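You operate a simulated robot arm through the tools that you are given. There is no shell and no other tool. Be economical: measure what you need, move in short steps, check, and stop when the job is done.

You run a simulated robot arm. Do the job below in one go: nothing can be reset, and whatever is moved stays where it is left.

Task
The upper rod runs backwards: replug its two air couplers as the air card shows.
Fine: shut the red air valve first; park the blue air coupler in its holder meanwhile; open the valve again after, till the rod is home; leave the yellow and green ones in. Where these are worked on the way, their far stop is far enough and under half their travel is too little: red air valve.

Only the result counts: the job must be done as asked and must still hold three seconds after the hand-in. Knocking over, shifting, dropping, spilling or breaking anything else fails it.

Robot
A 6-joint arm with a two-finger parallel gripper, fixed in place. Base frame: the origin is at the foot of the arm, x ahead of it, y to its left, z up. Units: mm, degrees, N and s.
With the tool pointing down near the work surface it reaches from about 160 to 740 mm from the base axis. Its first joint turns from -166.0 to 166.0 degrees. Payload 3.91 kg.
The tool frame sits at the grasp point between the pads (the TCP): z along the fingers, y along the line on which they close. The tips reach 30 mm beyond it. Largest opening 110 mm; finger width 20, thickness 10; the body of the gripper, 48 by 112 mm, starts 55 mm behind the TCP.
Orientation is told as [roll, pitch, yaw] about the base's x, y, z axes, in that order, counted from this pose: with the fingers straight down and closing along the base's y, the tool's x points along the base's -x, its y along +y and its z along -z.

Tools
- The arm moves only by the tool move_arm. Its argument "rows" is a list of rows, each a list of 7 numbers: the opening, from 0 (shut) to 1 (fully open), then the shift along the tool's x, y, z in mm, then the turn, a rotation vector about the tool's x, y, z in degrees. In form: [[grip, tx, ty, tz, ax, ay, az], ...]. A call has 1 to 12 rows; each row shifts and turns the commanded pose from where the row before left it, along the tool's axes as they then stand. Rows are played at 5 a second. More than 50 mm and 8.6 degrees between two rows, or a gripper value outside its range, and nothing of the call is played. A pose out of reach is approached as far as the arm can. The call stops where the force on the tool passes 50 N (or 10 N more than at its start, if that is more) or the arm is blocked; 0.2 s more then pass. The fingers move at their own pace (about 45 mm/s each) and stop on an object; they squeeze with about 36 N. The grip force told is the motor's: it shows also when the fingers shut on nothing. Time passes only in rows, and 0.2 s behind the last, so rows that do not move let the fingers close. It gives the time, the measured TCP pose, the force on the tool (base axes), the opening and the grip force at its end, in the units of the frame above (readings bear some noise), with the torque about the TCP (base axes, N m) and any sound that the robot's microphone picked up.
- Cameras (640 x 400 px; columns grow to the right, rows downward): "scene" is fixed at [214.9, 501.2, 1658.8]; the picture's right is [-0.29, -0.96, 0.00], its down [-0.92, 0.28, -0.27] and it looks along [0.26, -0.08, -0.96] (base axes); focal length 214 px, centre (320, 200). "wrist" rides on the gripper at [71, 22, -107] in the tool frame; the picture's right is [-0.29, 0.96, 0.00], its down [-0.76, -0.23, -0.61] and it looks along [-0.58, -0.18, 0.79] (tool axes); focal length 243 px, centre (320, 200). There is no depth. A picture from a camera that has moved, and an enlarged one, comes with that camera's place and axes in the base frame and with its lens. The place of the scene camera against the robot may be out by one fixed shift of up to 12 mm in any direction.
- camera(camera): a new picture of that camera. It takes no simulated time.
- slide_trunk(by): slides the trunk up (or, below 0, down) by that many mm; the arm rides with it, the base frame stays. It gives what a move gives, with no picture.
- close_up(camera, box): a new picture of the part [left, top, right, bottom] of that camera's present view, enlarged. It takes no simulated time.
- job_done(): hands the job in; it is judged then, once.

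Work in short steps. Places have to be worked out from the pictures, the camera data and where the tool is seen: move nearer, look again, correct. Check each grasp and each placing, and mend what went wrong. You have 120 turns and 64 pictures in all, those below and enlarged ones among them. Open the gripper and draw the arm clear of the work before you hand the job in, unless the task says otherwise; then end with one line.

The tools are called after "Request:" as name(argument=value, ...) on one line, values as JSON. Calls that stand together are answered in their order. move_arm: Moves the arm, as the interface text tells. Its arguments: {"type":"object","properties":{"rows":{"type":"array"}},"required":["rows"]} The other tools are called the same way: slide_trunk (by) slides the trunk up or down; camera (camera) takes a picture; close_up (camera, box) takes an enlarged picture of a part of a camera's view; job_done () hands the job in.

At the start:

```text
time: 0.0
ee_pos: [262.3, 190.9, 1350.7]
tool_rot: [-0.1, 0.0, -0.1]
ft_force: [0.4, 0.7, -0.2]
moment: [0.02, -0.01, -0.01]
finger_gap: 109.7
grasp_force: 0.1
trunk travel left (down, up): [-525.0, 65.0]
```

scene: 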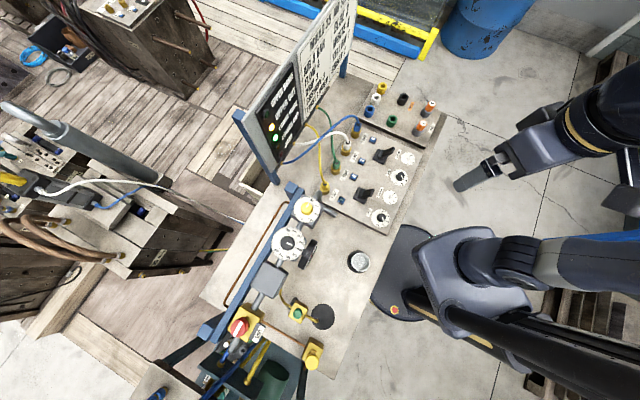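
wrist: 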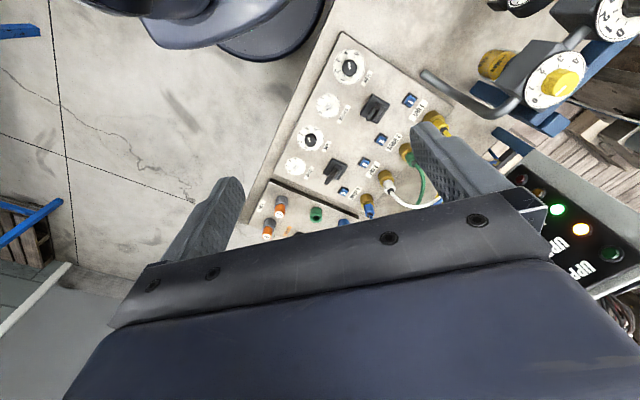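

The scene shows a bench with an air panel, card and valves. I'll zoom in on the main regions first.

Request:
close_up(camera="scene", box=[230, 0, 390, 100])

Request:
close_up(camera="scene", box=[290, 75, 450, 175])

Request:
close_up(camera="scene", box=[200, 170, 440, 320])

Request:
close_up(camera="scene", box=[200, 280, 360, 400])

Request:
close_up(camera="scene", box=[290, 140, 430, 240])

```text
4.00 times, centred on (310, 50) of scene
camera zoom: at [214.9, 501.2, 1658.8], right [-0.29, -0.96, 0.0], down [-0.92, 0.28, -0.27], along [0.26, -0.08, -0.96], focal length 858 px, centre (360, 800)
```

zoom: 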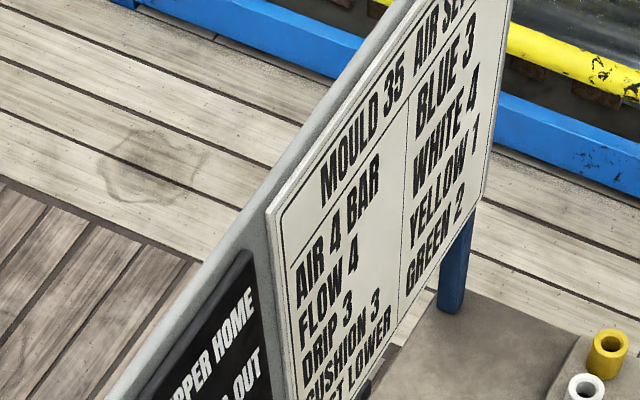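

```text
4.00 times, centred on (370, 125) of scene
camera zoom: at [214.9, 501.2, 1658.8], right [-0.29, -0.96, 0.0], down [-0.92, 0.28, -0.27], along [0.26, -0.08, -0.96], focal length 858 px, centre (120, 500)
```

zoom: 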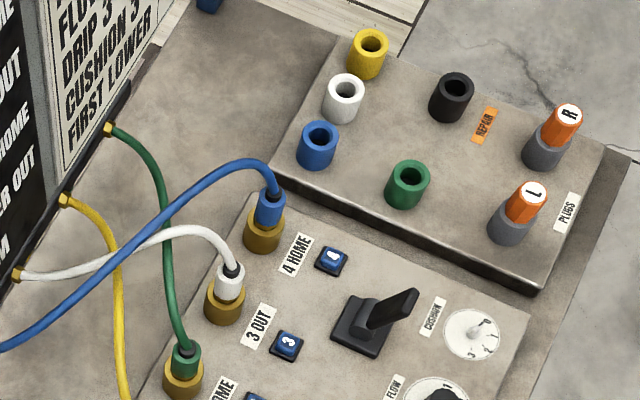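

```text
2.67 times, centred on (320, 245) of scene
camera zoom: at [214.9, 501.2, 1658.8], right [-0.29, -0.96, 0.0], down [-0.92, 0.28, -0.27], along [0.26, -0.08, -0.96], focal length 572 px, centre (320, 80)
```

zoom: 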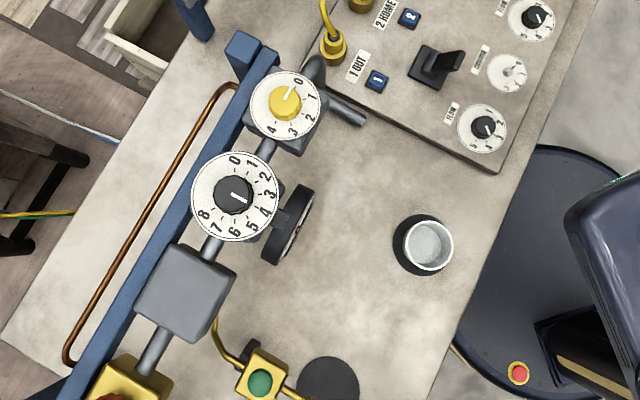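

```text
3.33 times, centred on (280, 340) of scene
camera zoom: at [214.9, 501.2, 1658.8], right [-0.29, -0.96, 0.0], down [-0.92, 0.28, -0.27], along [0.26, -0.08, -0.96], focal length 715 px, centre (453, -267)
```

zoom: 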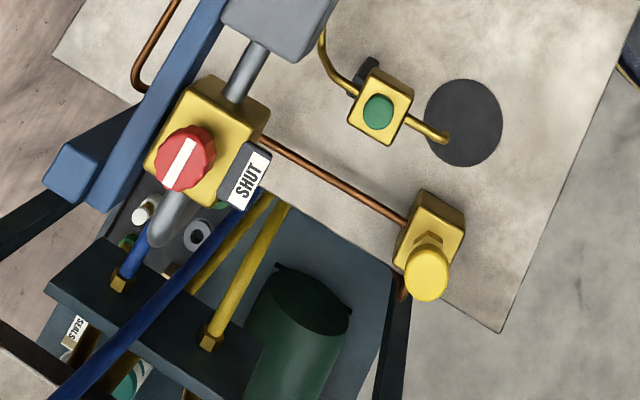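

```text
4.00 times, centred on (360, 190) of scene
camera zoom: at [214.9, 501.2, 1658.8], right [-0.29, -0.96, 0.0], down [-0.92, 0.28, -0.27], along [0.26, -0.08, -0.96], focal length 858 px, centre (160, 240)
```

zoom: 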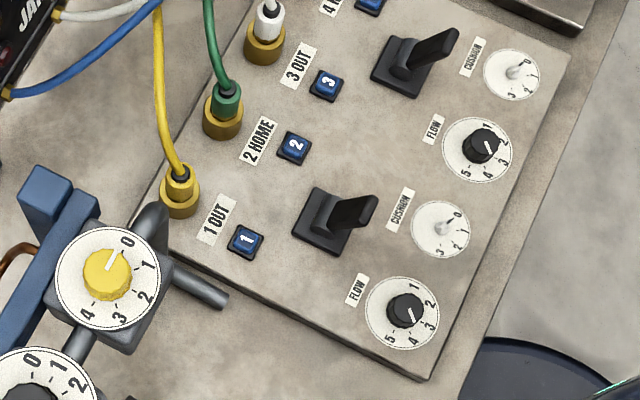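

I'll turn the tool to face the red valve so the wrist camera can look at it.

Request:
move_arm(rows=[[1, 0, 0, 0, 0, 0, -8], [1, 0, 0, 0, 0, 0, -8], [1, 0, 0, 0, 0, 0, -8], [1, 0, 0, 0, 0, 0, -8], [1, 0, 0, 0, 0, 0, -8], [1, 0, 0, 0, 0, 0, -8], [1, 0, 0, 0, 0, 0, -8], [1, 0, 0, 0, 0, 0, -8], [1, 0, 0, 0, 0, 0, -8], [1, 0, 0, 0, 0, 0, -8]])

Request:
move_arm(rows=[[1, -40, 20, 0, 0, 0, 0], [1, -40, 20, 0, 0, 0, 0], [1, -40, 20, 0, 0, 0, 0], [1, -40, 20, 0, 0, 0, 0], [1, -40, 0, 0, 0, 0, 0], [1, -40, 0, 0, 0, 0, 0]])

Request:
camera(camera="wrist")

```text
time: 2.2
ee_pos: [264.0, 191.9, 1351.0]
tool_rot: [0.0, 0.0, 80.2]
ft_force: [0.3, -0.7, -0.4]
moment: [0.04, 0.02, 0.01]
finger_gap: 110.0
grasp_force: 0.0
trunk travel left (down, up): [-525.0, 65.0]
```

```text
time: 3.6
ee_pos: [222.4, 436.1, 1330.0]
tool_rot: [0.0, -0.2, 80.0]
ft_force: [0.6, 0.1, 0.6]
moment: [-0.01, -0.01, -0.03]
finger_gap: 110.1
grasp_force: 0.1
out of reach, approached as far as the arm can: row 5, 6
trunk travel left (down, up): [-525.0, 65.0]
```

```text
56 pictures are left
camera wrist: at [187.7, 370.0, 1436.8], right [-0.89, 0.45, 0.0], down [0.36, 0.71, 0.61], along [0.28, 0.54, -0.79], focal length 243 px, centre (320, 200)
```

wrist: 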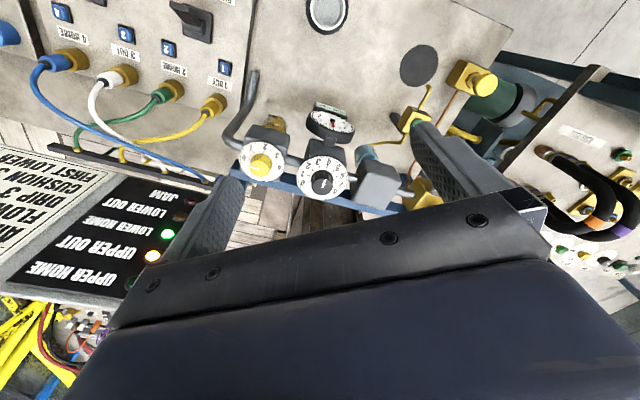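

The valve is hidden behind the finger. I'll lower the trunk and look from lower down.

Request:
slide_trunk(by=-220)

Request:
move_arm(rows=[[1, 0, 45, 0, 0, 0, 0], [1, 0, 35, 0, 0, 0, 0]])

Request:
camera(camera="wrist")

```text
time: 5.9
ee_pos: [220.7, 435.8, 1111.3]
tool_rot: [0.0, -0.2, 80.1]
ft_force: [-0.2, -0.6, 0.2]
moment: [-0.03, 0.02, 0.01]
finger_gap: 109.8
grasp_force: 0.0
trunk travel left (down, up): [-305.0, 285.0]
```

```text
time: 6.5
ee_pos: [139.5, 452.0, 1110.9]
tool_rot: [0.1, -0.2, 79.9]
ft_force: [-0.6, -1.1, 0.2]
moment: [-0.03, 0.04, 0.03]
finger_gap: 109.9
grasp_force: 0.1
trunk travel left (down, up): [-305.0, 285.0]
```

```text
55 pictures are left
camera wrist: at [107.4, 384.2, 1217.1], right [-0.89, 0.45, 0.0], down [0.36, 0.71, 0.61], along [0.28, 0.55, -0.79], focal length 243 px, centre (320, 200)
```

wrist: 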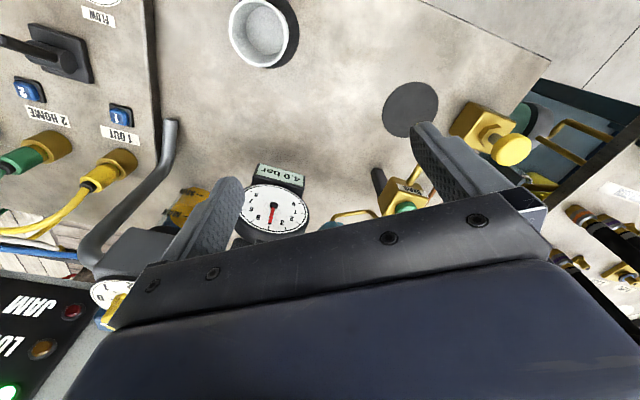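

The yellow dial triangulates to z≈1110, so the rail is high and the valve is at about (125, 724, 1100). I'll raise the tool and move over near it.

Request:
move_arm(rows=[[1, 0, 0, -45, 0, 0, 0], [1, 0, 0, -45, 0, 0, 0], [1, -40, 0, 0, 0, 0, 0], [1, -40, 0, 0, 0, 0, 0], [1, -40, 0, 0, 0, 0, 0], [1, -40, 0, 0, 0, 0, 0]])

Request:
camera(camera="wrist")

```text
time: 7.9
ee_pos: [155.8, 541.2, 1061.6]
tool_rot: [0.0, -0.5, 80.1]
ft_force: [-0.7, -0.4, 0.9]
moment: [0.01, 0.02, -0.01]
finger_gap: 109.8
grasp_force: 0.0
out of reach, approached as far as the arm can: row 1, 2, 3, 4, 5, 6
trunk travel left (down, up): [-305.0, 285.0]
```

```text
54 pictures are left
camera wrist: at [121.5, 473.9, 1166.3], right [-0.89, 0.45, 0.0], down [0.36, 0.7, 0.62], along [0.28, 0.55, -0.79], focal length 243 px, centre (320, 200)
```

wrist: 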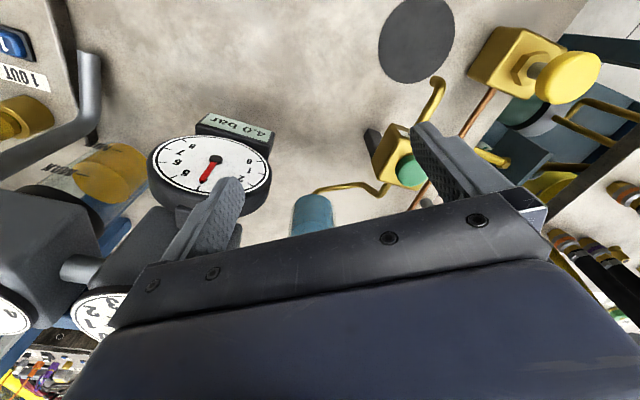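

Upward moves are out of reach with the trunk this low, so I'll raise it again before going further out.

Request:
slide_trunk(by=200)

Request:
move_arm(rows=[[1, -40, 0, 20, 0, 0, 0], [1, -40, 0, 20, 0, 0, 0]])

Request:
camera(camera="wrist")

```text
time: 10.1
ee_pos: [155.6, 541.9, 1259.0]
tool_rot: [0.0, -0.4, 80.0]
ft_force: [-0.2, 0.2, 0.1]
moment: [0.01, 0.02, 0.0]
finger_gap: 109.9
grasp_force: 0.0
trunk travel left (down, up): [-505.0, 85.0]
```

```text
time: 10.7
ee_pos: [171.8, 618.3, 1182.2]
tool_rot: [0.0, -1.4, 79.9]
ft_force: [0.2, 1.9, -1.2]
moment: [-0.13, -0.01, -0.01]
finger_gap: 109.7
grasp_force: 0.1
out of reach, approached as far as the arm can: row 1, 2
trunk travel left (down, up): [-505.0, 85.0]
```

```text
53 pictures are left
camera wrist: at [136.6, 549.4, 1288.3], right [-0.89, 0.45, 0.01], down [0.36, 0.69, 0.63], along [0.28, 0.56, -0.78], focal length 243 px, centre (320, 200)
```

wrist: 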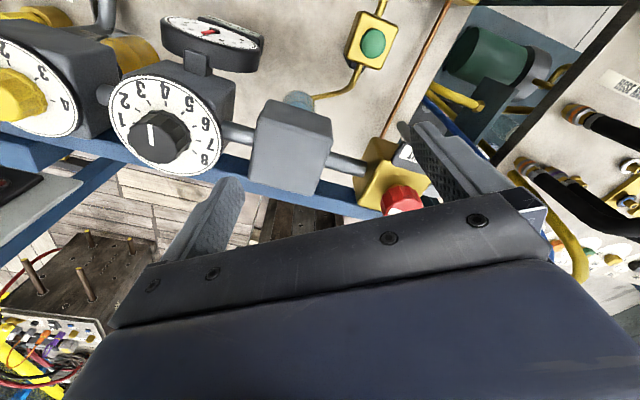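

The red knob triangulates to roughly (131, 730, 1086) with a vertical axis. Its bar lies along the pipe (open), and SHUT is a quarter turn clockwise toward the robot. I'll raise the trunk fully to have enough reach and go closer.

Request:
slide_trunk(by=85)

Request:
move_arm(rows=[[1, -35, 15, 35, 0, 0, 0], [1, -35, 15, 35, 0, 0, 0]])

Request:
camera(camera="wrist")

```text
time: 11.9
ee_pos: [169.6, 613.2, 1273.1]
tool_rot: [-0.1, -1.6, 80.1]
ft_force: [-0.6, 0.0, 0.1]
moment: [0.03, 0.0, -0.01]
finger_gap: 109.8
grasp_force: 0.1
trunk travel left (down, up): [-590.0, 0.0]
```

```text
refused: row 1 steps farther than a row can; nothing moved
```

```text
52 pictures are left
camera wrist: at [135.4, 544.2, 1376.9], right [-0.89, 0.45, 0.01], down [0.35, 0.69, 0.63], along [0.28, 0.56, -0.78], focal length 243 px, centre (320, 200)
```

wrist: 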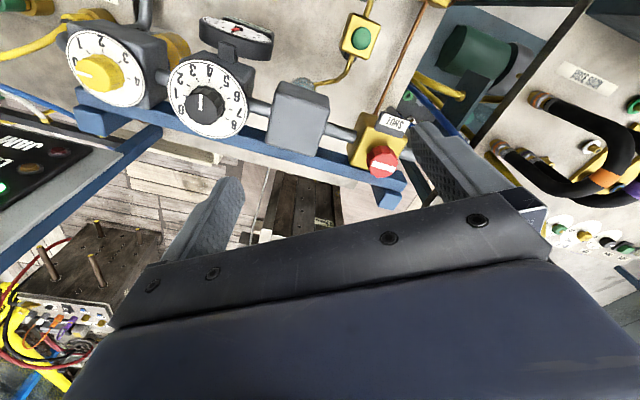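

Both views agree: knob top at about (134, 732, 1080). I'll step closer to it.

Request:
move_arm(rows=[[1, -20, 13, 31, 0, 0, 0], [1, -20, 13, 31, 0, 0, 0], [1, -20, 13, 31, 0, 0, 0], [1, -20, 13, 30, 0, 0, 0]])

Request:
camera(camera="wrist")

```text
time: 12.9
ee_pos: [124.6, 670.1, 1149.3]
tool_rot: [0.0, -1.7, 80.0]
ft_force: [0.5, 0.0, 0.6]
moment: [0.02, 0.0, -0.02]
finger_gap: 110.3
grasp_force: 0.1
out of reach, approached as far as the arm can: row 1, 3, 4
trunk travel left (down, up): [-590.0, 0.0]
```

```text
51 pictures are left
camera wrist: at [91.7, 601.9, 1254.0], right [-0.89, 0.45, 0.01], down [0.35, 0.69, 0.63], along [0.28, 0.57, -0.78], focal length 243 px, centre (320, 200)
```

wrist: 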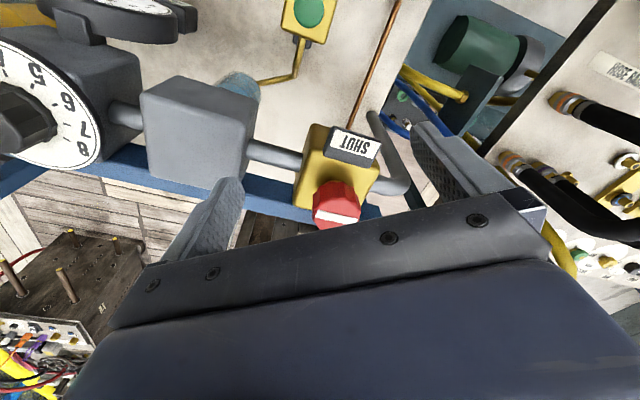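

Reach with the tool vertical is marginal, so I'll tilt the fingers outward, keeping their closing line horizontal. That pulls the wrist inward.

Request:
move_arm(rows=[[1, 0, 0, 0, 0, -7.5, 0], [1, 0, 0, 0, 0, -7.5, 0], [1, 0, 0, 0, 0, -7.5, 0], [1, 0, 0, 0, 0, -7.5, 0]])

Request:
camera(camera="wrist")

```text
time: 13.9
ee_pos: [129.2, 670.8, 1152.1]
tool_rot: [-0.1, -31.8, 80.1]
ft_force: [0.7, -0.2, -0.4]
moment: [0.02, 0.01, 0.0]
finger_gap: 109.7
grasp_force: 0.1
trunk travel left (down, up): [-590.0, 0.0]
```

```text
50 pictures are left
camera wrist: at [87.0, 559.9, 1203.4], right [-0.9, 0.41, 0.15], down [0.28, 0.28, 0.92], along [0.33, 0.87, -0.37], focal length 243 px, centre (320, 200)
```

wrist: 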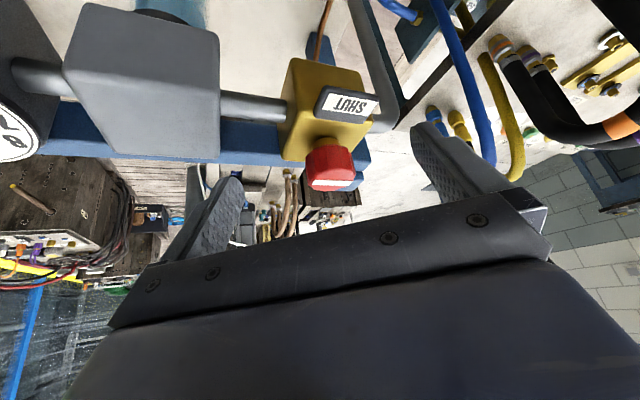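

Combining all views, the knob's top centre now comes out nearer (130, 705, 1125). I'll zoom in for a finer reading of the knob's height and size.

Request:
close_up(camera="wrist", box=[250, 40, 410, 200])

Request:
close_up(camera="scene", box=[200, 290, 280, 340])

```text
2.50 times, centred on (330, 120) of wrist
camera zoom: at [87.0, 559.9, 1203.4], right [-0.9, 0.41, 0.15], down [0.28, 0.28, 0.92], along [0.33, 0.87, -0.37], focal length 606 px, centre (295, 400)
```

zoom: 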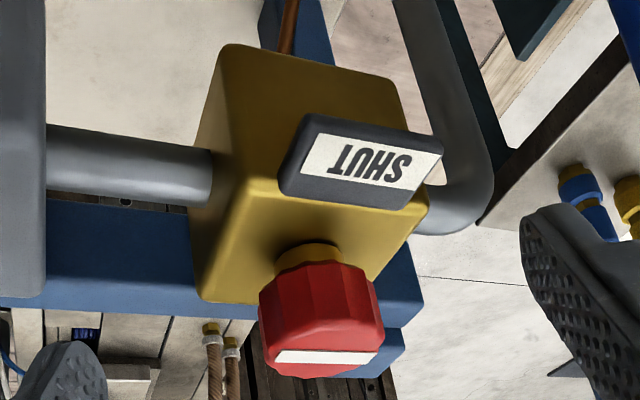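

```text
8.00 times, centred on (240, 315) of scene
camera zoom: at [214.9, 501.2, 1658.8], right [-0.29, -0.96, 0.0], down [-0.92, 0.28, -0.27], along [0.26, -0.08, -0.96], focal length 1716 px, centre (960, -720)
```

zoom: 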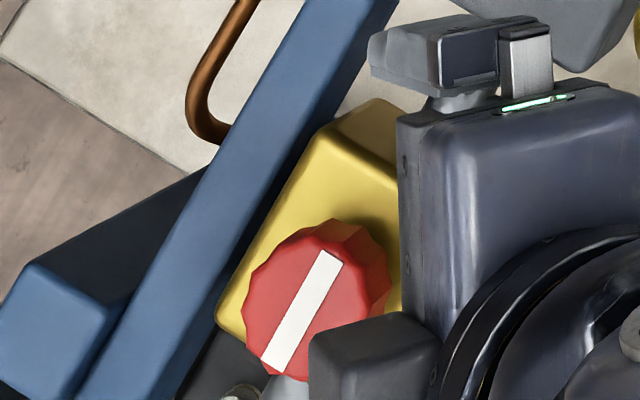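

The knob's top centre is about (133, 711, 1129), 33 mm across, with the body top near 1102. I'll narrow the fingers to about 66 mm and move so they straddle the knob.

Request:
move_arm(rows=[[0.6, 0, 3, 0, 0, 0, 0], [0.6, 0, 0, 0, 0, 0, 0], [0.6, -9, 0, 14, 0, 0, 0]])

Request:
camera(camera="wrist")

```text
time: 14.7
ee_pos: [128.4, 687.8, 1143.5]
tool_rot: [-0.1, -31.7, 80.1]
ft_force: [0.2, 0.6, -0.1]
moment: [-0.03, 0.01, 0.01]
finger_gap: 66.0
grasp_force: 0.1
trunk travel left (down, up): [-590.0, 0.0]
```

```text
47 pictures are left
camera wrist: at [86.8, 576.5, 1195.5], right [-0.9, 0.41, 0.15], down [0.28, 0.28, 0.92], along [0.33, 0.87, -0.37], focal length 243 px, centre (320, 200)
```

wrist: 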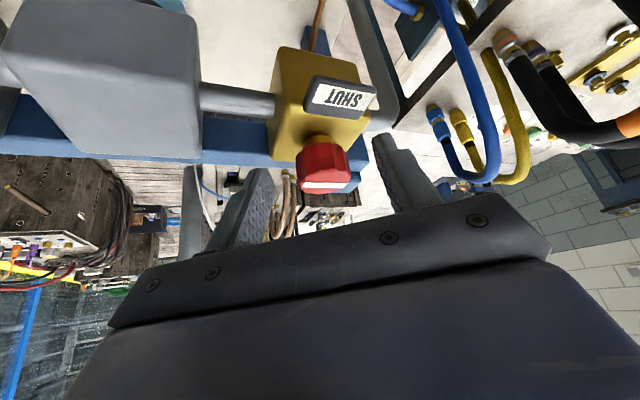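

The knob is centred between the fingers. I'll go in the remaining distance and close.

Request:
move_arm(rows=[[0.6, -8.7, -1.2, 12, 0, 0, 0], [0.1, 0, 0, 0, 0, 0, 0], [0.1, 0, 0, 0, 0, 0, 0], [0.1, 0, 0, 0, 0, 0, 0]])

Request:
camera(camera="wrist")

```text
time: 15.7
ee_pos: [131.7, 700.3, 1136.7]
tool_rot: [0.0, -31.6, 80.1]
ft_force: [1.3, 0.7, 0.6]
moment: [-0.22, 0.05, -0.02]
finger_gap: 34.5
grasp_force: 40.7
trunk travel left (down, up): [-590.0, 0.0]
```

```text
46 pictures are left
camera wrist: at [90.2, 589.2, 1190.5], right [-0.9, 0.41, 0.15], down [0.28, 0.28, 0.92], along [0.33, 0.87, -0.37], focal length 243 px, centre (320, 200)
```

wrist: 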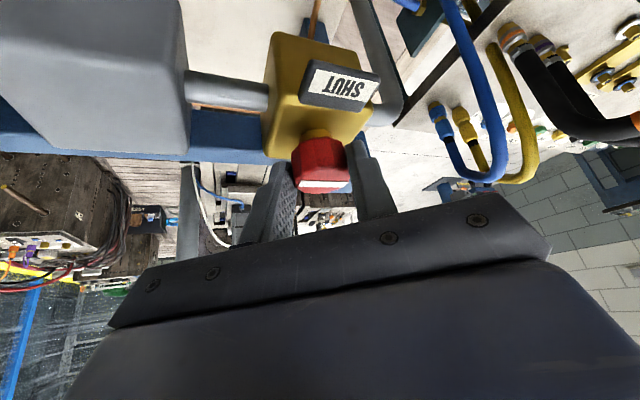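

The knob is held (34.5 mm gap). I'll try a small clockwise turn about the vertical and watch the torque.

Request:
move_arm(rows=[[0.1, 0, 1.4, 0, 3.67, 0, 5.96], [0.1, 0, 1.4, 0, 3.67, 0, 5.96]])

Request:
close_up(camera="wrist", box=[250, 40, 410, 200])

```text
time: 16.3
ee_pos: [128.5, 700.7, 1137.4]
tool_rot: [0.1, -31.5, 66.0]
ft_force: [-3.2, 2.1, -0.8]
moment: [0.03, 0.05, 0.07]
finger_gap: 34.2
grasp_force: 44.9
trunk travel left (down, up): [-590.0, 0.0]
```

```text
2.50 times, centred on (330, 120) of wrist
camera zoom: at [61.2, 603.7, 1190.5], right [-0.77, 0.62, 0.15], down [0.34, 0.21, 0.92], along [0.53, 0.76, -0.37], focal length 606 px, centre (295, 400)
```

zoom: 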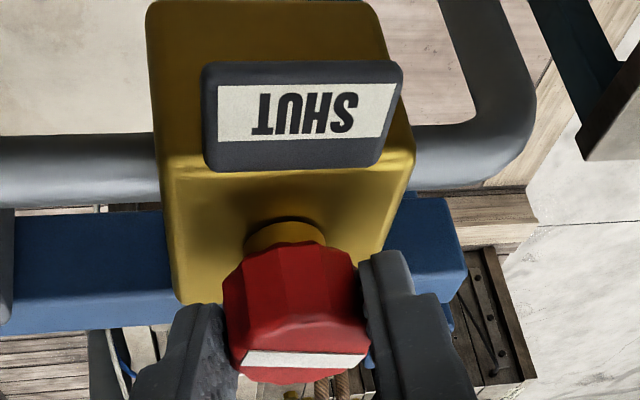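

The knob follows clockwise with little torque, so that's the free direction. I'll continue.

Request:
move_arm(rows=[[0.1, 0, 1.4, 0, 3.67, 0, 5.96], [0.1, 0, 1.4, 0, 3.67, 0, 5.96], [0.1, 0, 1.4, 0, 3.67, 0, 5.96], [0.1, 0, 1.4, 0, 3.67, 0, 5.96]])

```text
time: 17.3
ee_pos: [123.5, 705.4, 1136.8]
tool_rot: [0.0, -31.7, 38.1]
ft_force: [-5.8, 11.9, 2.5]
moment: [-0.21, 0.84, 0.18]
finger_gap: 34.3
grasp_force: 45.1
trunk travel left (down, up): [-590.0, 0.0]
```

There's a side force of about 13 N along +y of the tool, so the knob axis is a bit farther out than I assumed. I'll correct for that and carry on.

Request:
move_arm(rows=[[0.1, 0, 3, 0, 3.67, 0, 5.96], [0.1, 0, 1.8, 0, 3.67, 0, 5.96]])

Request:
close_up(camera="wrist", box=[250, 40, 410, 200])

```text
time: 17.9
ee_pos: [121.1, 708.7, 1137.6]
tool_rot: [0.0, -31.7, 24.0]
ft_force: [-2.8, 7.6, 2.2]
moment: [0.06, -0.21, 0.12]
finger_gap: 34.2
grasp_force: 44.9
trunk travel left (down, up): [-590.0, 0.0]
```

```text
2.50 times, centred on (330, 120) of wrist
camera zoom: at [5.7, 680.9, 1190.4], right [-0.16, 0.97, 0.15], down [0.39, -0.08, 0.92], along [0.91, 0.21, -0.37], focal length 606 px, centre (295, 400)
```

zoom: 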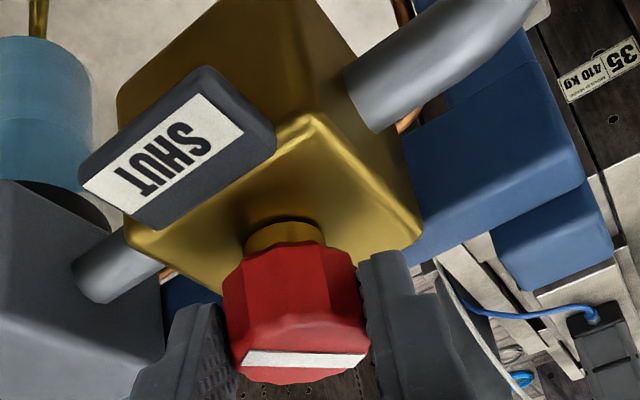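

The knob follows well, 56° so far. I'll keep turning toward the stop.

Request:
move_arm(rows=[[0.1, 0, 2.4, 0, 3.67, 0, 5.96], [0.1, 0, 1.7, 0, 3.67, 0, 5.96], [0.1, 0, 1.7, 0, 3.67, 0, 5.96]])

```text
time: 18.5
ee_pos: [117.9, 710.0, 1136.4]
tool_rot: [2.1, -31.9, 10.8]
ft_force: [1.0, 29.4, -4.5]
moment: [0.61, -0.16, 0.41]
finger_gap: 34.3
grasp_force: 45.5
out of reach, approached as far as the arm can: row 2, 3
trunk travel left (down, up): [-590.0, 0.0]
stopped in row 3: the force on the tool passed its limit (the readings are from after the stop); the commanded pose is now the measured one
```

The arm runs out of reach at a yaw of about 10°, after roughly 70° of turn. I'll release, swing back around the knob and regrip.

Request:
move_arm(rows=[[0.5, 0, 0, 0, 0, 0, 0], [0.5, 0, 0, 0, 0, 0, 0], [0.5, 0, -1.8, 0, -4.2, 0, -6.8], [0.5, 0, -1.8, 0, -4.2, 0, -6.8], [0.5, 0, -1.8, 0, -4.2, 0, -6.8], [0.5, 0, -1.8, 0, -4.2, 0, -6.8], [0.5, 0, -1.8, 0, -4.2, 0, -6.8], [0.5, 0, -1.8, 0, -4.2, 0, -6.8]])

Request:
camera(camera="wrist")

```text
time: 20.3
ee_pos: [124.7, 695.9, 1140.0]
tool_rot: [1.0, -33.1, 59.3]
ft_force: [0.0, 0.0, 0.2]
moment: [0.02, -0.03, -0.01]
finger_gap: 55.0
grasp_force: 0.1
trunk travel left (down, up): [-590.0, 0.0]
```

```text
43 pictures are left
camera wrist: at [47.5, 604.1, 1190.4], right [-0.7, 0.69, 0.17], down [0.36, 0.14, 0.92], along [0.61, 0.71, -0.35], focal length 243 px, centre (320, 200)
```

wrist: 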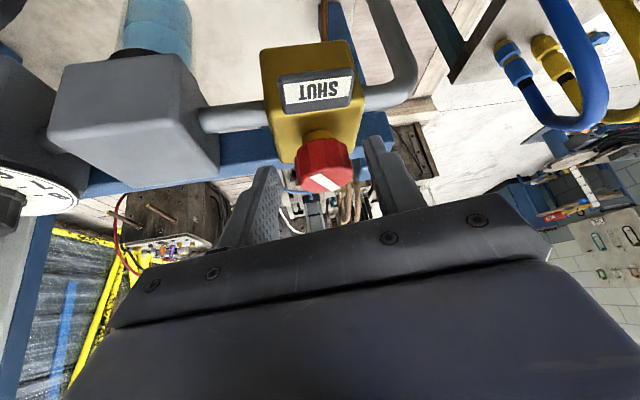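

The knob has turned most of the way. I'll recentre, regrip and turn on to the stop.

Request:
move_arm(rows=[[0.5, -1.8, 1.9, 4.7, 0, 0, 0], [0.1, 0, 0, 0, 0, 0, 0], [0.1, 0, 0, 0, 0, 0, 0], [0.1, 0, 0, 0, 0, 0, 0], [0.1, 0, 1.6, 0, 3.67, 0, 5.96], [0.1, 0, 1.6, 0, 3.67, 0, 5.96], [0.1, 0, 1.6, 0, 3.67, 0, 5.96]])

Request:
close_up(camera="wrist", box=[250, 40, 410, 200])

```text
time: 21.9
ee_pos: [122.2, 702.2, 1136.2]
tool_rot: [1.7, -32.9, 37.8]
ft_force: [1.1, 1.8, 2.1]
moment: [0.3, -1.2, -0.03]
finger_gap: 34.0
grasp_force: 45.0
trunk travel left (down, up): [-590.0, 0.0]
```

```text
2.50 times, centred on (330, 120) of wrist
camera zoom: at [16.8, 645.8, 1188.2], right [-0.4, 0.9, 0.18], down [0.4, 0.0, 0.92], along [0.82, 0.44, -0.36], focal length 606 px, centre (295, 400)
```

zoom: 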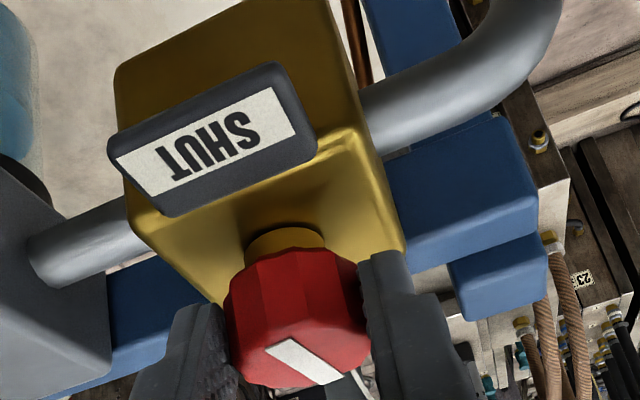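

Torque is still low, so I'll turn further and look for the stop.

Request:
move_arm(rows=[[0.1, 0, 1.6, 0, 3.67, 0, 5.96], [0.1, 0, 1.6, 0, 3.67, 0, 5.96], [0.1, 0, 1.6, 0, 3.67, 0, 5.96]])

Request:
close_up(camera="wrist", box=[250, 40, 410, 200])

```text
time: 22.7
ee_pos: [115.0, 708.9, 1137.2]
tool_rot: [2.0, -32.1, 16.7]
ft_force: [-4.5, 8.2, 4.2]
moment: [-0.04, -0.55, 0.87]
finger_gap: 34.7
grasp_force: 44.9
trunk travel left (down, up): [-590.0, 0.0]
```

```text
2.50 times, centred on (330, 120) of wrist
camera zoom: at [-0.9, 691.4, 1189.6], right [-0.06, 0.98, 0.18], down [0.38, -0.15, 0.91], along [0.92, 0.12, -0.37], focal length 606 px, centre (295, 400)
```

zoom: 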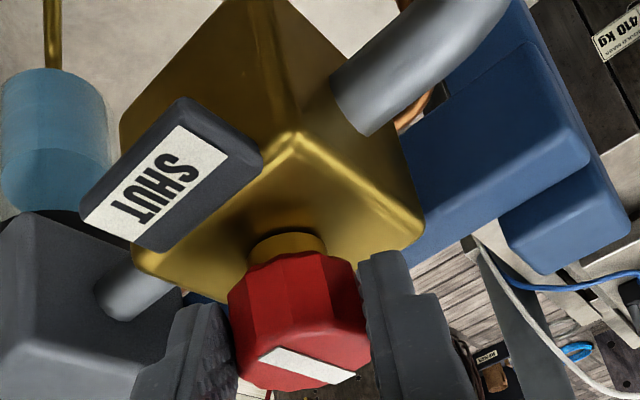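

Torque rose to 0.87 N·m and the grip began to slip, so the stop is reached. I'll release and back out, then check.

Request:
move_arm(rows=[[0.5, 0, 0, 0, 0, 0, 0], [0.5, 0, 0, 0, 0, 0, 0], [0.5, 5, 0, -30, 0, 0, 0], [0.5, 5, 0, -40, 0, 0, 0], [0.8, 40, 0, 0, 0, 0, 0]])

Request:
camera(camera="wrist")

Request:
camera(camera="scene")

```text
time: 23.9
ee_pos: [42.6, 684.1, 1170.8]
tool_rot: [2.0, -32.2, 16.6]
ft_force: [0.5, -0.4, -0.5]
moment: [-0.01, -0.01, -0.02]
finger_gap: 88.2
grasp_force: 0.5
trunk travel left (down, up): [-590.0, 0.0]
```

```text
40 pictures are left
camera wrist: at [-75.2, 666.8, 1223.3], right [-0.06, 0.98, 0.18], down [0.38, -0.15, 0.91], along [0.92, 0.12, -0.37], focal length 243 px, centre (320, 200)
```

wrist: 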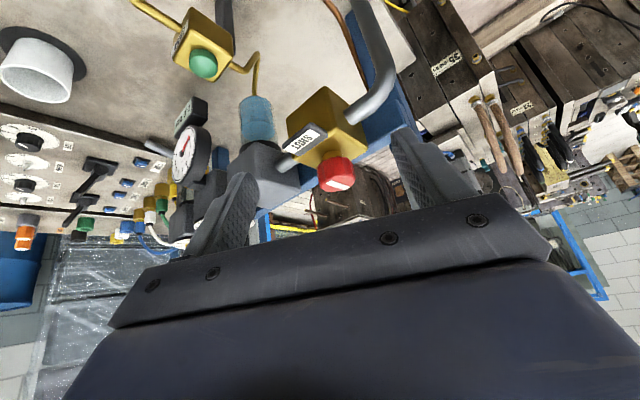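

```text
39 pictures are left
```

scene: 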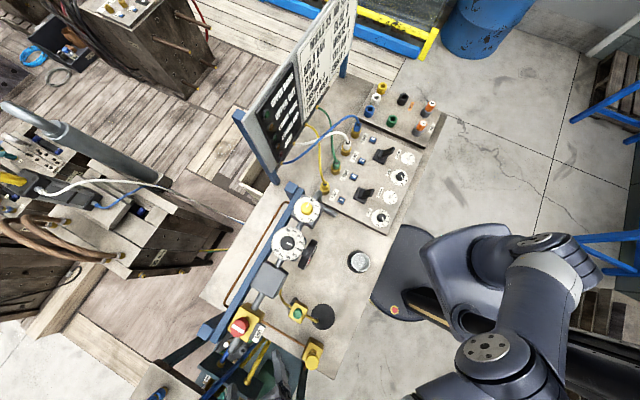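

I'll zoom on the knob, the gauge and the lamps to confirm the air is off.

Request:
close_up(camera="scene", box=[200, 230, 330, 340])

Request:
close_up(camera="scene", box=[230, 60, 310, 180])

```text
3.64 times, centred on (265, 285) of scene
camera zoom: at [214.9, 501.2, 1658.8], right [-0.29, -0.96, 0.0], down [-0.92, 0.28, -0.27], along [0.26, -0.08, -0.96], focal length 780 px, centre (520, -109)
```

zoom: 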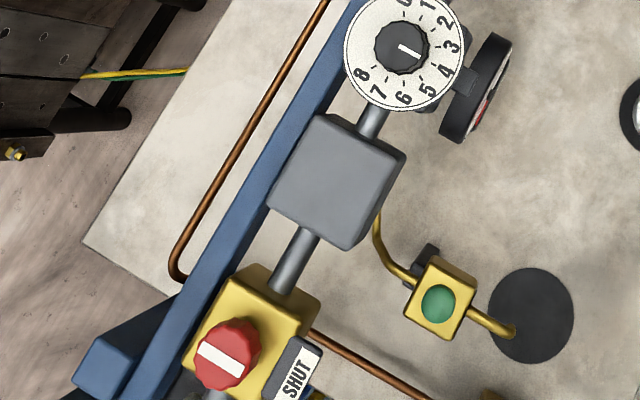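

```text
3.33 times, centred on (270, 120) of scene
camera zoom: at [214.9, 501.2, 1658.8], right [-0.29, -0.96, 0.0], down [-0.92, 0.28, -0.27], along [0.26, -0.08, -0.96], focal length 715 px, centre (487, 467)
```

zoom: 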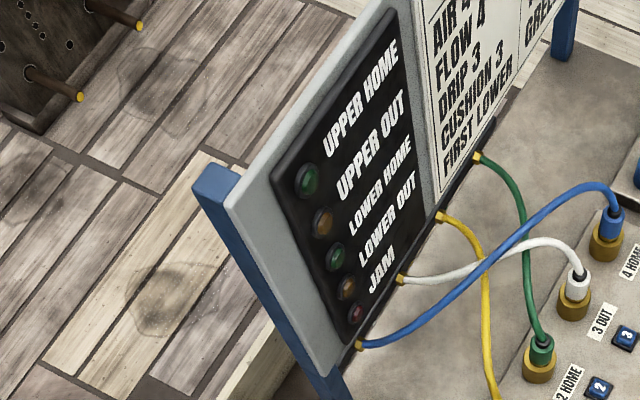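

Valve is shut (bar crosswise, lamps out). Now to the couplers: I'll retract inward and level the tool.

Request:
move_arm(rows=[[0.8, -7.8, -42.5, -1, 0, 0, 0], [0.8, -7.8, -42.5, -1, 0, 0, 0], [0.8, -7.8, -42.5, -1, 0, 0, 0], [0.8, -7.8, -42.5, -1, 0, 0, 0], [0.8, -7.8, -42.5, -1, 0, 0, 0], [0.8, -7.8, -42.5, -1, 0, 0, 0], [0.8, 0, 0, 0, 0, 8, 0], [0.8, 0, 0, 0, 0, 8, 0], [0.8, 0, 0, 0, 0, 8, 0], [0.8, 0, 0, 0, 0, 8, 0]])

```text
time: 26.1
ee_pos: [156.6, 449.7, 1193.9]
tool_rot: [1.6, -0.1, 17.7]
ft_force: [-0.1, 0.4, -0.1]
moment: [0.05, 0.04, 0.01]
finger_gap: 88.0
grasp_force: 0.0
trunk travel left (down, up): [-590.0, 0.0]
```

Next I'll turn to a yaw of about 90° so the fingers will close across the hoses, then translate toward the coupler panel.

Request:
move_arm(rows=[[0.8, 0, 0, 0, 0, 0, -8], [0.8, 0, 0, 0, 0, 0, -8], [0.8, 0, 0, 0, 0, 0, -8], [0.8, 0, 0, 0, 0, 0, -8], [0.8, 0, 0, 0, 0, 0, -8], [0.8, 0, 0, 0, 0, 0, -8], [0.8, 0, 0, 0, 0, 0, -8], [0.8, 0, 0, 0, 0, 0, -8], [0.8, 0, 0, 0, 0, 0, -8]])

Request:
move_arm(rows=[[0.8, 35, -35, 0, 0, 0, 0], [0.8, 35, -35, 0, 0, 0, 0], [0.8, 35, -35, 0, 0, 0, 0], [0.8, 35, -35, 0, 0, 0, 0], [0.8, 30, -35, 0, 0, 0, 0], [0.8, 30, -35, 0, 0, 0, 0], [0.8, 20, -35, 0, 0, 0, 0], [0.8, 10, -35, 0, 0, 0, 0]])

Request:
camera(camera="wrist")

```text
time: 28.1
ee_pos: [155.9, 449.6, 1193.1]
tool_rot: [0.4, -1.6, 89.7]
ft_force: [-1.2, 0.4, -0.3]
moment: [-0.01, -0.03, 0.0]
finger_gap: 87.9
grasp_force: 0.1
trunk travel left (down, up): [-590.0, 0.0]
```

```text
time: 29.9
ee_pos: [436.0, 217.7, 1183.7]
tool_rot: [0.4, -1.6, 89.7]
ft_force: [-0.4, -0.4, 0.2]
moment: [0.05, -0.01, 0.04]
finger_gap: 88.0
grasp_force: 0.0
trunk travel left (down, up): [-590.0, 0.0]
```

```text
36 pictures are left
camera wrist: at [414.6, 144.1, 1289.1], right [-0.96, 0.29, 0.02], down [0.24, 0.74, 0.63], along [0.17, 0.6, -0.78], focal length 243 px, centre (320, 200)
```

wrist: 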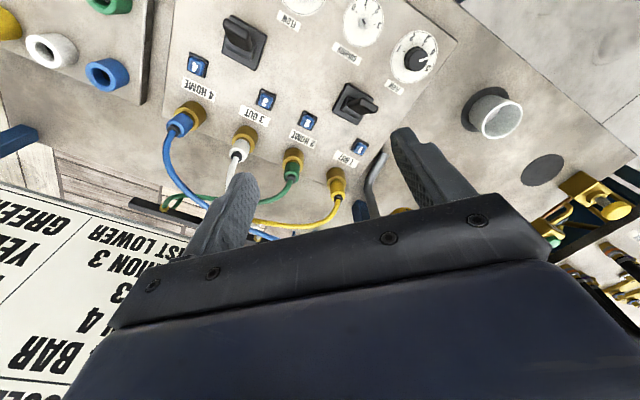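

Good view of the couplers and hoses. The blue coupler is near (637, 213) and white near (574, 273); I'll get closer and tilt the fingers a bit toward +y.

Request:
move_arm(rows=[[0.8, 7, -37, 20, 0, 0, 0], [0.8, 7, -37, 20, 0, 0, 0], [0.8, 7, -37, 20, 0, 0, 0], [0.8, 7, -37, 20, 0, 0, 0], [0.8, 7, -37, 20, 0, 0, 0], [0.8, 0, 0, 0, 0, -8, 0], [0.8, 0, 0, 0, 0, -8, 0], [0.8, 0, 0, 0, 0, -8, 0]])

Request:
camera(camera="wrist")

```text
time: 31.7
ee_pos: [620.3, 183.9, 1080.3]
tool_rot: [0.4, -25.8, 89.5]
ft_force: [0.1, 1.4, 0.7]
moment: [-0.01, 0.02, -0.04]
finger_gap: 87.9
grasp_force: 0.1
trunk travel left (down, up): [-590.0, 0.0]
```

```text
35 pictures are left
camera wrist: at [597.6, 74.0, 1146.7], right [-0.95, 0.27, 0.13], down [0.24, 0.42, 0.88], along [0.18, 0.87, -0.46], focal length 243 px, centre (320, 200)
```

wrist: 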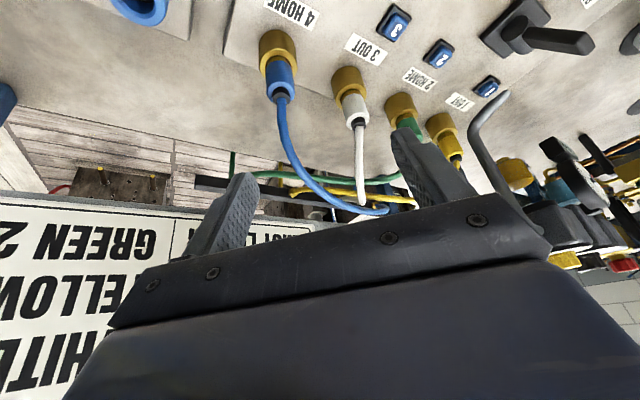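

Triangulated: blue coupler body centre (645, 214, ~950), spanning z 938–961; white (582, 276). I'll descend to above the blue and check.

Request:
move_arm(rows=[[0.6, 10, -12.5, 34, 0, 0, 0], [0.6, 10, -12.5, 34, 0, 0, 0], [0.6, 0, 0, 0, 0, 0, 0]])

Request:
camera(camera="wrist")

```text
time: 32.5
ee_pos: [643.4, 196.8, 1011.5]
tool_rot: [0.4, -25.6, 89.5]
ft_force: [0.1, -0.2, -0.4]
moment: [-0.04, 0.01, -0.02]
finger_gap: 65.9
grasp_force: 0.1
trunk travel left (down, up): [-590.0, 0.0]
```

```text
34 pictures are left
camera wrist: at [622.5, 86.4, 1076.7], right [-0.95, 0.27, 0.13], down [0.24, 0.42, 0.88], along [0.18, 0.87, -0.47], focal length 243 px, centre (320, 200)
```

wrist: 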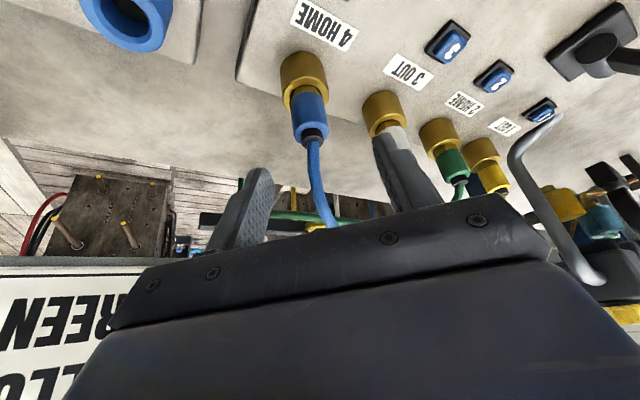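

Refined: blue body z≈925–950 at (645, 216), 26 mm across, over a wider 37 mm gold socket. I'll descend to keep the tips just above the gold part.

Request:
move_arm(rows=[[0.6, 7.2, -1, 25, 0, 0, 0], [0.6, 7.2, -1, 22, 0, 0, 0], [0.6, 0, 0, 0, 0, 0, 0]])

Request:
close_up(camera="wrist", box=[220, 40, 420, 240])

```text
time: 33.3
ee_pos: [644.9, 204.6, 961.7]
tool_rot: [0.4, -25.6, 89.5]
ft_force: [-0.3, 0.7, -0.4]
moment: [-0.01, 0.02, 0.01]
finger_gap: 66.0
grasp_force: 0.0
trunk travel left (down, up): [-590.0, 0.0]
```

```text
2.00 times, centred on (320, 140) of wrist
camera zoom: at [622.7, 93.8, 1028.5], right [-0.95, 0.27, 0.13], down [0.24, 0.42, 0.87], along [0.18, 0.87, -0.47], focal length 485 px, centre (320, 320)
```

zoom: 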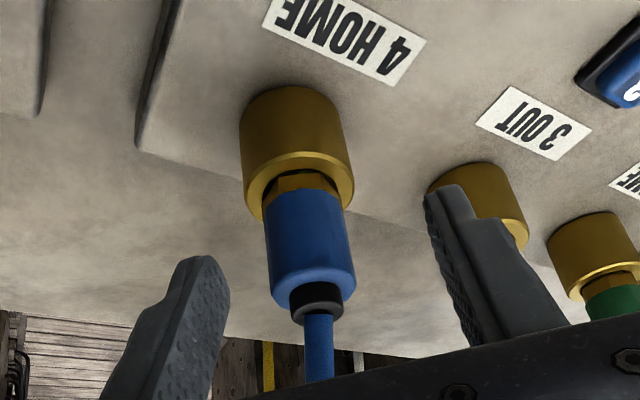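

The coupler is about 4.5 mm to the left of the finger midline. I'll shift over and close on it.

Request:
move_arm(rows=[[0.6, 0, -4.5, 0, 0, 0, 0], [0.1, 0, 0, 0, 0, 0, 0], [0.1, 0, 0, 0, 0, 0, 0], [0.1, 0, 0, 0, 0, 0, 0], [0.1, 0, 0, 0, 0, 0, 0]])

Request:
close_up(camera="wrist", box=[220, 40, 420, 240])

```text
time: 34.5
ee_pos: [649.4, 203.5, 963.0]
tool_rot: [0.3, -25.5, 89.5]
ft_force: [-1.3, -0.8, -0.6]
moment: [-0.03, 0.11, 0.01]
finger_gap: 24.0
grasp_force: 36.2
trunk travel left (down, up): [-590.0, 0.0]
```

```text
2.00 times, centred on (320, 140) of wrist
camera zoom: at [627.2, 93.5, 1028.2], right [-0.95, 0.27, 0.13], down [0.24, 0.42, 0.87], along [0.18, 0.87, -0.47], focal length 485 px, centre (320, 320)
```

zoom: 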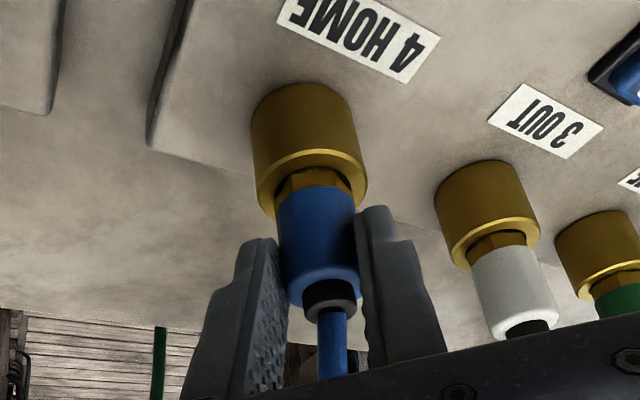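

Held at a 24 mm gap with almost no side load. I'll pull straight up gently.

Request:
move_arm(rows=[[0.05, -2.2, 0, -4.5, 0, 0, 0], [0.05, -4.3, 0, -9, 0, 0, 0], [0.05, -6.5, 0, -13.5, 0, 0, 0], [0.05, -8.6, 0, -18, 0, 0, 0]])

Request:
close_up(camera="wrist", box=[220, 40, 420, 240])

```text
time: 35.5
ee_pos: [650.1, 203.5, 1014.1]
tool_rot: [0.3, -25.7, 89.5]
ft_force: [-0.6, 0.1, 0.5]
moment: [0.01, 0.0, -0.02]
finger_gap: 5.4
grasp_force: 0.0
trunk travel left (down, up): [-590.0, 0.0]
```

```text
2.00 times, centred on (320, 140) of wrist
camera zoom: at [627.6, 92.9, 1079.4], right [-0.95, 0.27, 0.13], down [0.24, 0.42, 0.88], along [0.18, 0.87, -0.46], focal length 485 px, centre (320, 320)
```

zoom: 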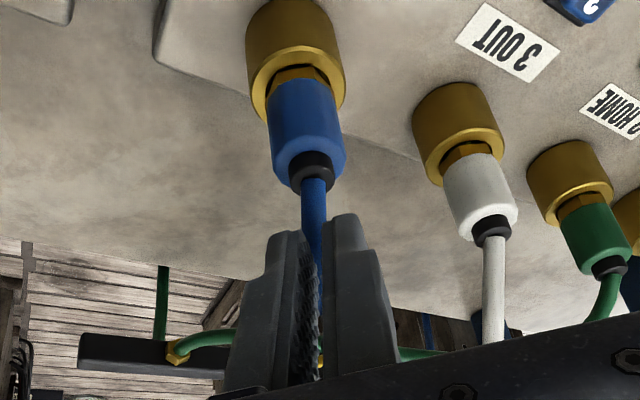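

It slipped off; rechecking the geometry, the coupler axis is nearer y≈220–225 and lower, so I only had its edge. I'll open, rise, level the tool and take a steeper view to fix y and z.

Request:
move_arm(rows=[[0.6, -10, 0, -20, 0, 0, 0], [0.6, -10, 0, -20, 0, 0, 0], [0.6, 0, 0, 0, 0, 8.5, 0], [0.6, 0, 0, 0, 0, 8.5, 0], [0.6, 0, 0, 0, 0, 8.5, 0]])

Request:
close_up(camera="wrist", box=[220, 40, 420, 240])

```text
time: 36.7
ee_pos: [649.9, 203.9, 1058.8]
tool_rot: [0.4, 0.1, 89.6]
ft_force: [0.5, -0.5, -0.8]
moment: [0.02, -0.02, 0.0]
finger_gap: 65.9
grasp_force: 0.0
trunk travel left (down, up): [-590.0, 0.0]
```

```text
2.00 times, centred on (320, 140) of wrist
camera zoom: at [628.8, 133.8, 1164.6], right [-0.96, 0.3, 0.01], down [0.24, 0.76, 0.61], along [0.17, 0.58, -0.8], focal length 485 px, centre (320, 320)
```

zoom: 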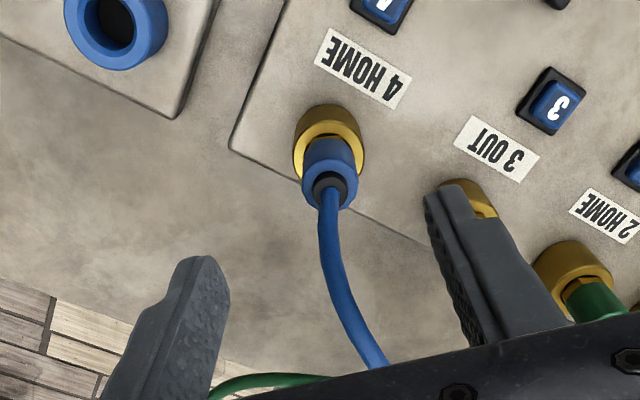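

With the steeper view, the coupler ring is at (647, 215, 955), so the earlier position was about right. I'll grip again with the tool vertical for fuller pad contact, and pull in tiny steps.

Request:
move_arm(rows=[[0.6, -6, 1, 35, 0, 0, 0], [0.6, -5, 1, 35, 0, 0, 0], [0.6, 0, 0, 15, 0, 0, 0], [0.6, 0, 0, 13, 0, 0, 0], [0.6, 0, 0, 0, 0, 0, 0]])

Request:
camera(camera="wrist")

```text
time: 37.9
ee_pos: [649.1, 217.2, 960.5]
tool_rot: [0.4, -0.1, 89.8]
ft_force: [0.2, -0.2, -0.5]
moment: [-0.02, -0.02, -0.03]
finger_gap: 65.9
grasp_force: 0.1
trunk travel left (down, up): [-590.0, 0.0]
```

```text
29 pictures are left
camera wrist: at [628.1, 145.1, 1066.3], right [-0.96, 0.3, 0.01], down [0.24, 0.76, 0.61], along [0.17, 0.58, -0.79], focal length 243 px, centre (320, 200)
```

wrist: 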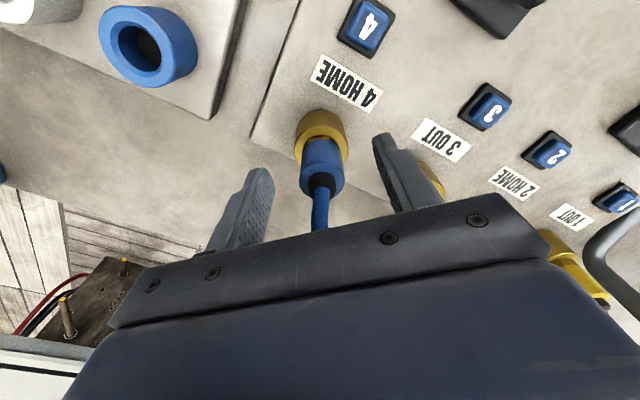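

The ring is seen at (648, 215, 955), centred between the fingers. I'll close and pull in small steps.

Request:
move_arm(rows=[[0, 0, 0, 0, 0, 0, 0], [0, 0, 0, 0, 0, 0, 0], [0, 0, 0, 0, 0, 0, 0], [0, 0, 0, 0, 0, 0, 0], [0, 0, 0, -0.7, 0, 0, 0], [0, 0, 0, -0.7, 0, 0, 0]])

Request:
move_arm(rows=[[0, 0, 0, -1, 0, 0, 0], [0, 0, 0, -1, 0, 0, 0]])

```text
time: 39.3
ee_pos: [649.1, 216.9, 960.3]
tool_rot: [0.3, -0.2, 89.6]
ft_force: [1.6, 3.2, -4.7]
moment: [0.13, -0.14, -0.04]
finger_gap: 24.4
grasp_force: 36.6
trunk travel left (down, up): [-590.0, 0.0]
```

```text
time: 39.9
ee_pos: [648.6, 216.8, 960.2]
tool_rot: [0.6, 0.0, 89.6]
ft_force: [2.6, 4.1, -17.8]
moment: [0.29, -0.28, 0.01]
finger_gap: 24.6
grasp_force: 35.4
trunk travel left (down, up): [-590.0, 0.0]
```

The pull is building (18 N) and the grip is holding. I'll continue slowly.

Request:
move_arm(rows=[[0, 0, 0, -1, 0, 0, 0], [0, 0, 0, -1, 0, 0, 0]])

Request:
move_arm(rows=[[0, 0, 0, -1, 0, 0, 0], [0, 0, 0, -1, 0, 0, 0]])

```text
time: 40.5
ee_pos: [649.8, 215.8, 960.3]
tool_rot: [0.7, 0.0, 89.7]
ft_force: [4.2, 4.6, -34.0]
moment: [0.31, -0.3, -0.05]
finger_gap: 24.2
grasp_force: 36.0
trunk travel left (down, up): [-590.0, 0.0]
```

```text
time: 41.1
ee_pos: [649.1, 215.8, 962.2]
tool_rot: [0.7, 0.1, 89.7]
ft_force: [2.0, 2.3, -34.2]
moment: [0.12, -0.18, -0.01]
finger_gap: 24.2
grasp_force: 36.0
trunk travel left (down, up): [-590.0, 0.0]
```

It moved 2 mm at a steady 34 N: either the coupler is coming out or the fingers are slipping. I'll check.

Request:
close_up(camera="wrist", box=[220, 40, 420, 240])

```text
2.00 times, centred on (320, 140) of wrist
camera zoom: at [628.4, 144.5, 1069.8], right [-0.96, 0.3, 0.01], down [0.24, 0.76, 0.6], along [0.17, 0.58, -0.8], focal length 485 px, centre (320, 320)
```

zoom: 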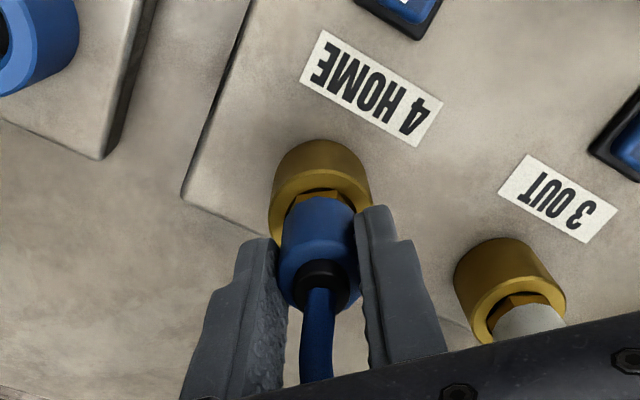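

I can't tell from this view. I'll pull a few more mm slowly and compare.

Request:
move_arm(rows=[[0, 0, 0, -1, 0, 0, 0], [0, 0, 0, -1, 0, 0, 0], [0, 0, 0, -1, 0, 0, 0], [0, 0, 0, -1, 0, 0, 0]])

Request:
close_up(camera="wrist", box=[220, 40, 420, 240])

```text
time: 42.1
ee_pos: [648.6, 215.3, 967.3]
tool_rot: [0.7, 0.1, 89.7]
ft_force: [2.4, 1.0, -34.5]
moment: [-0.1, -0.18, -0.04]
finger_gap: 24.2
grasp_force: 35.6
trunk travel left (down, up): [-590.0, 0.0]
```

```text
2.00 times, centred on (320, 140) of wrist
camera zoom: at [628.2, 144.3, 1074.1], right [-0.96, 0.3, 0.01], down [0.24, 0.76, 0.6], along [0.17, 0.58, -0.8], focal length 485 px, centre (320, 320)
```

zoom: 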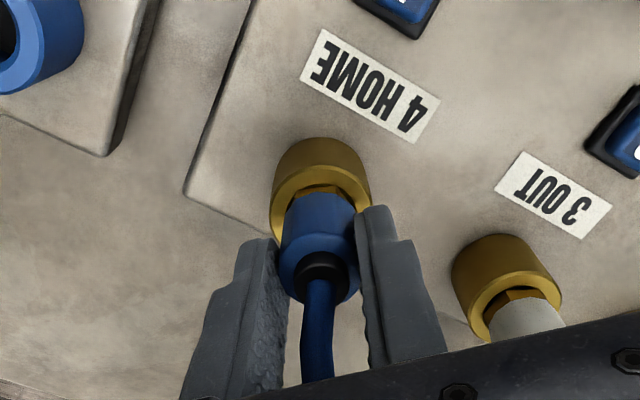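

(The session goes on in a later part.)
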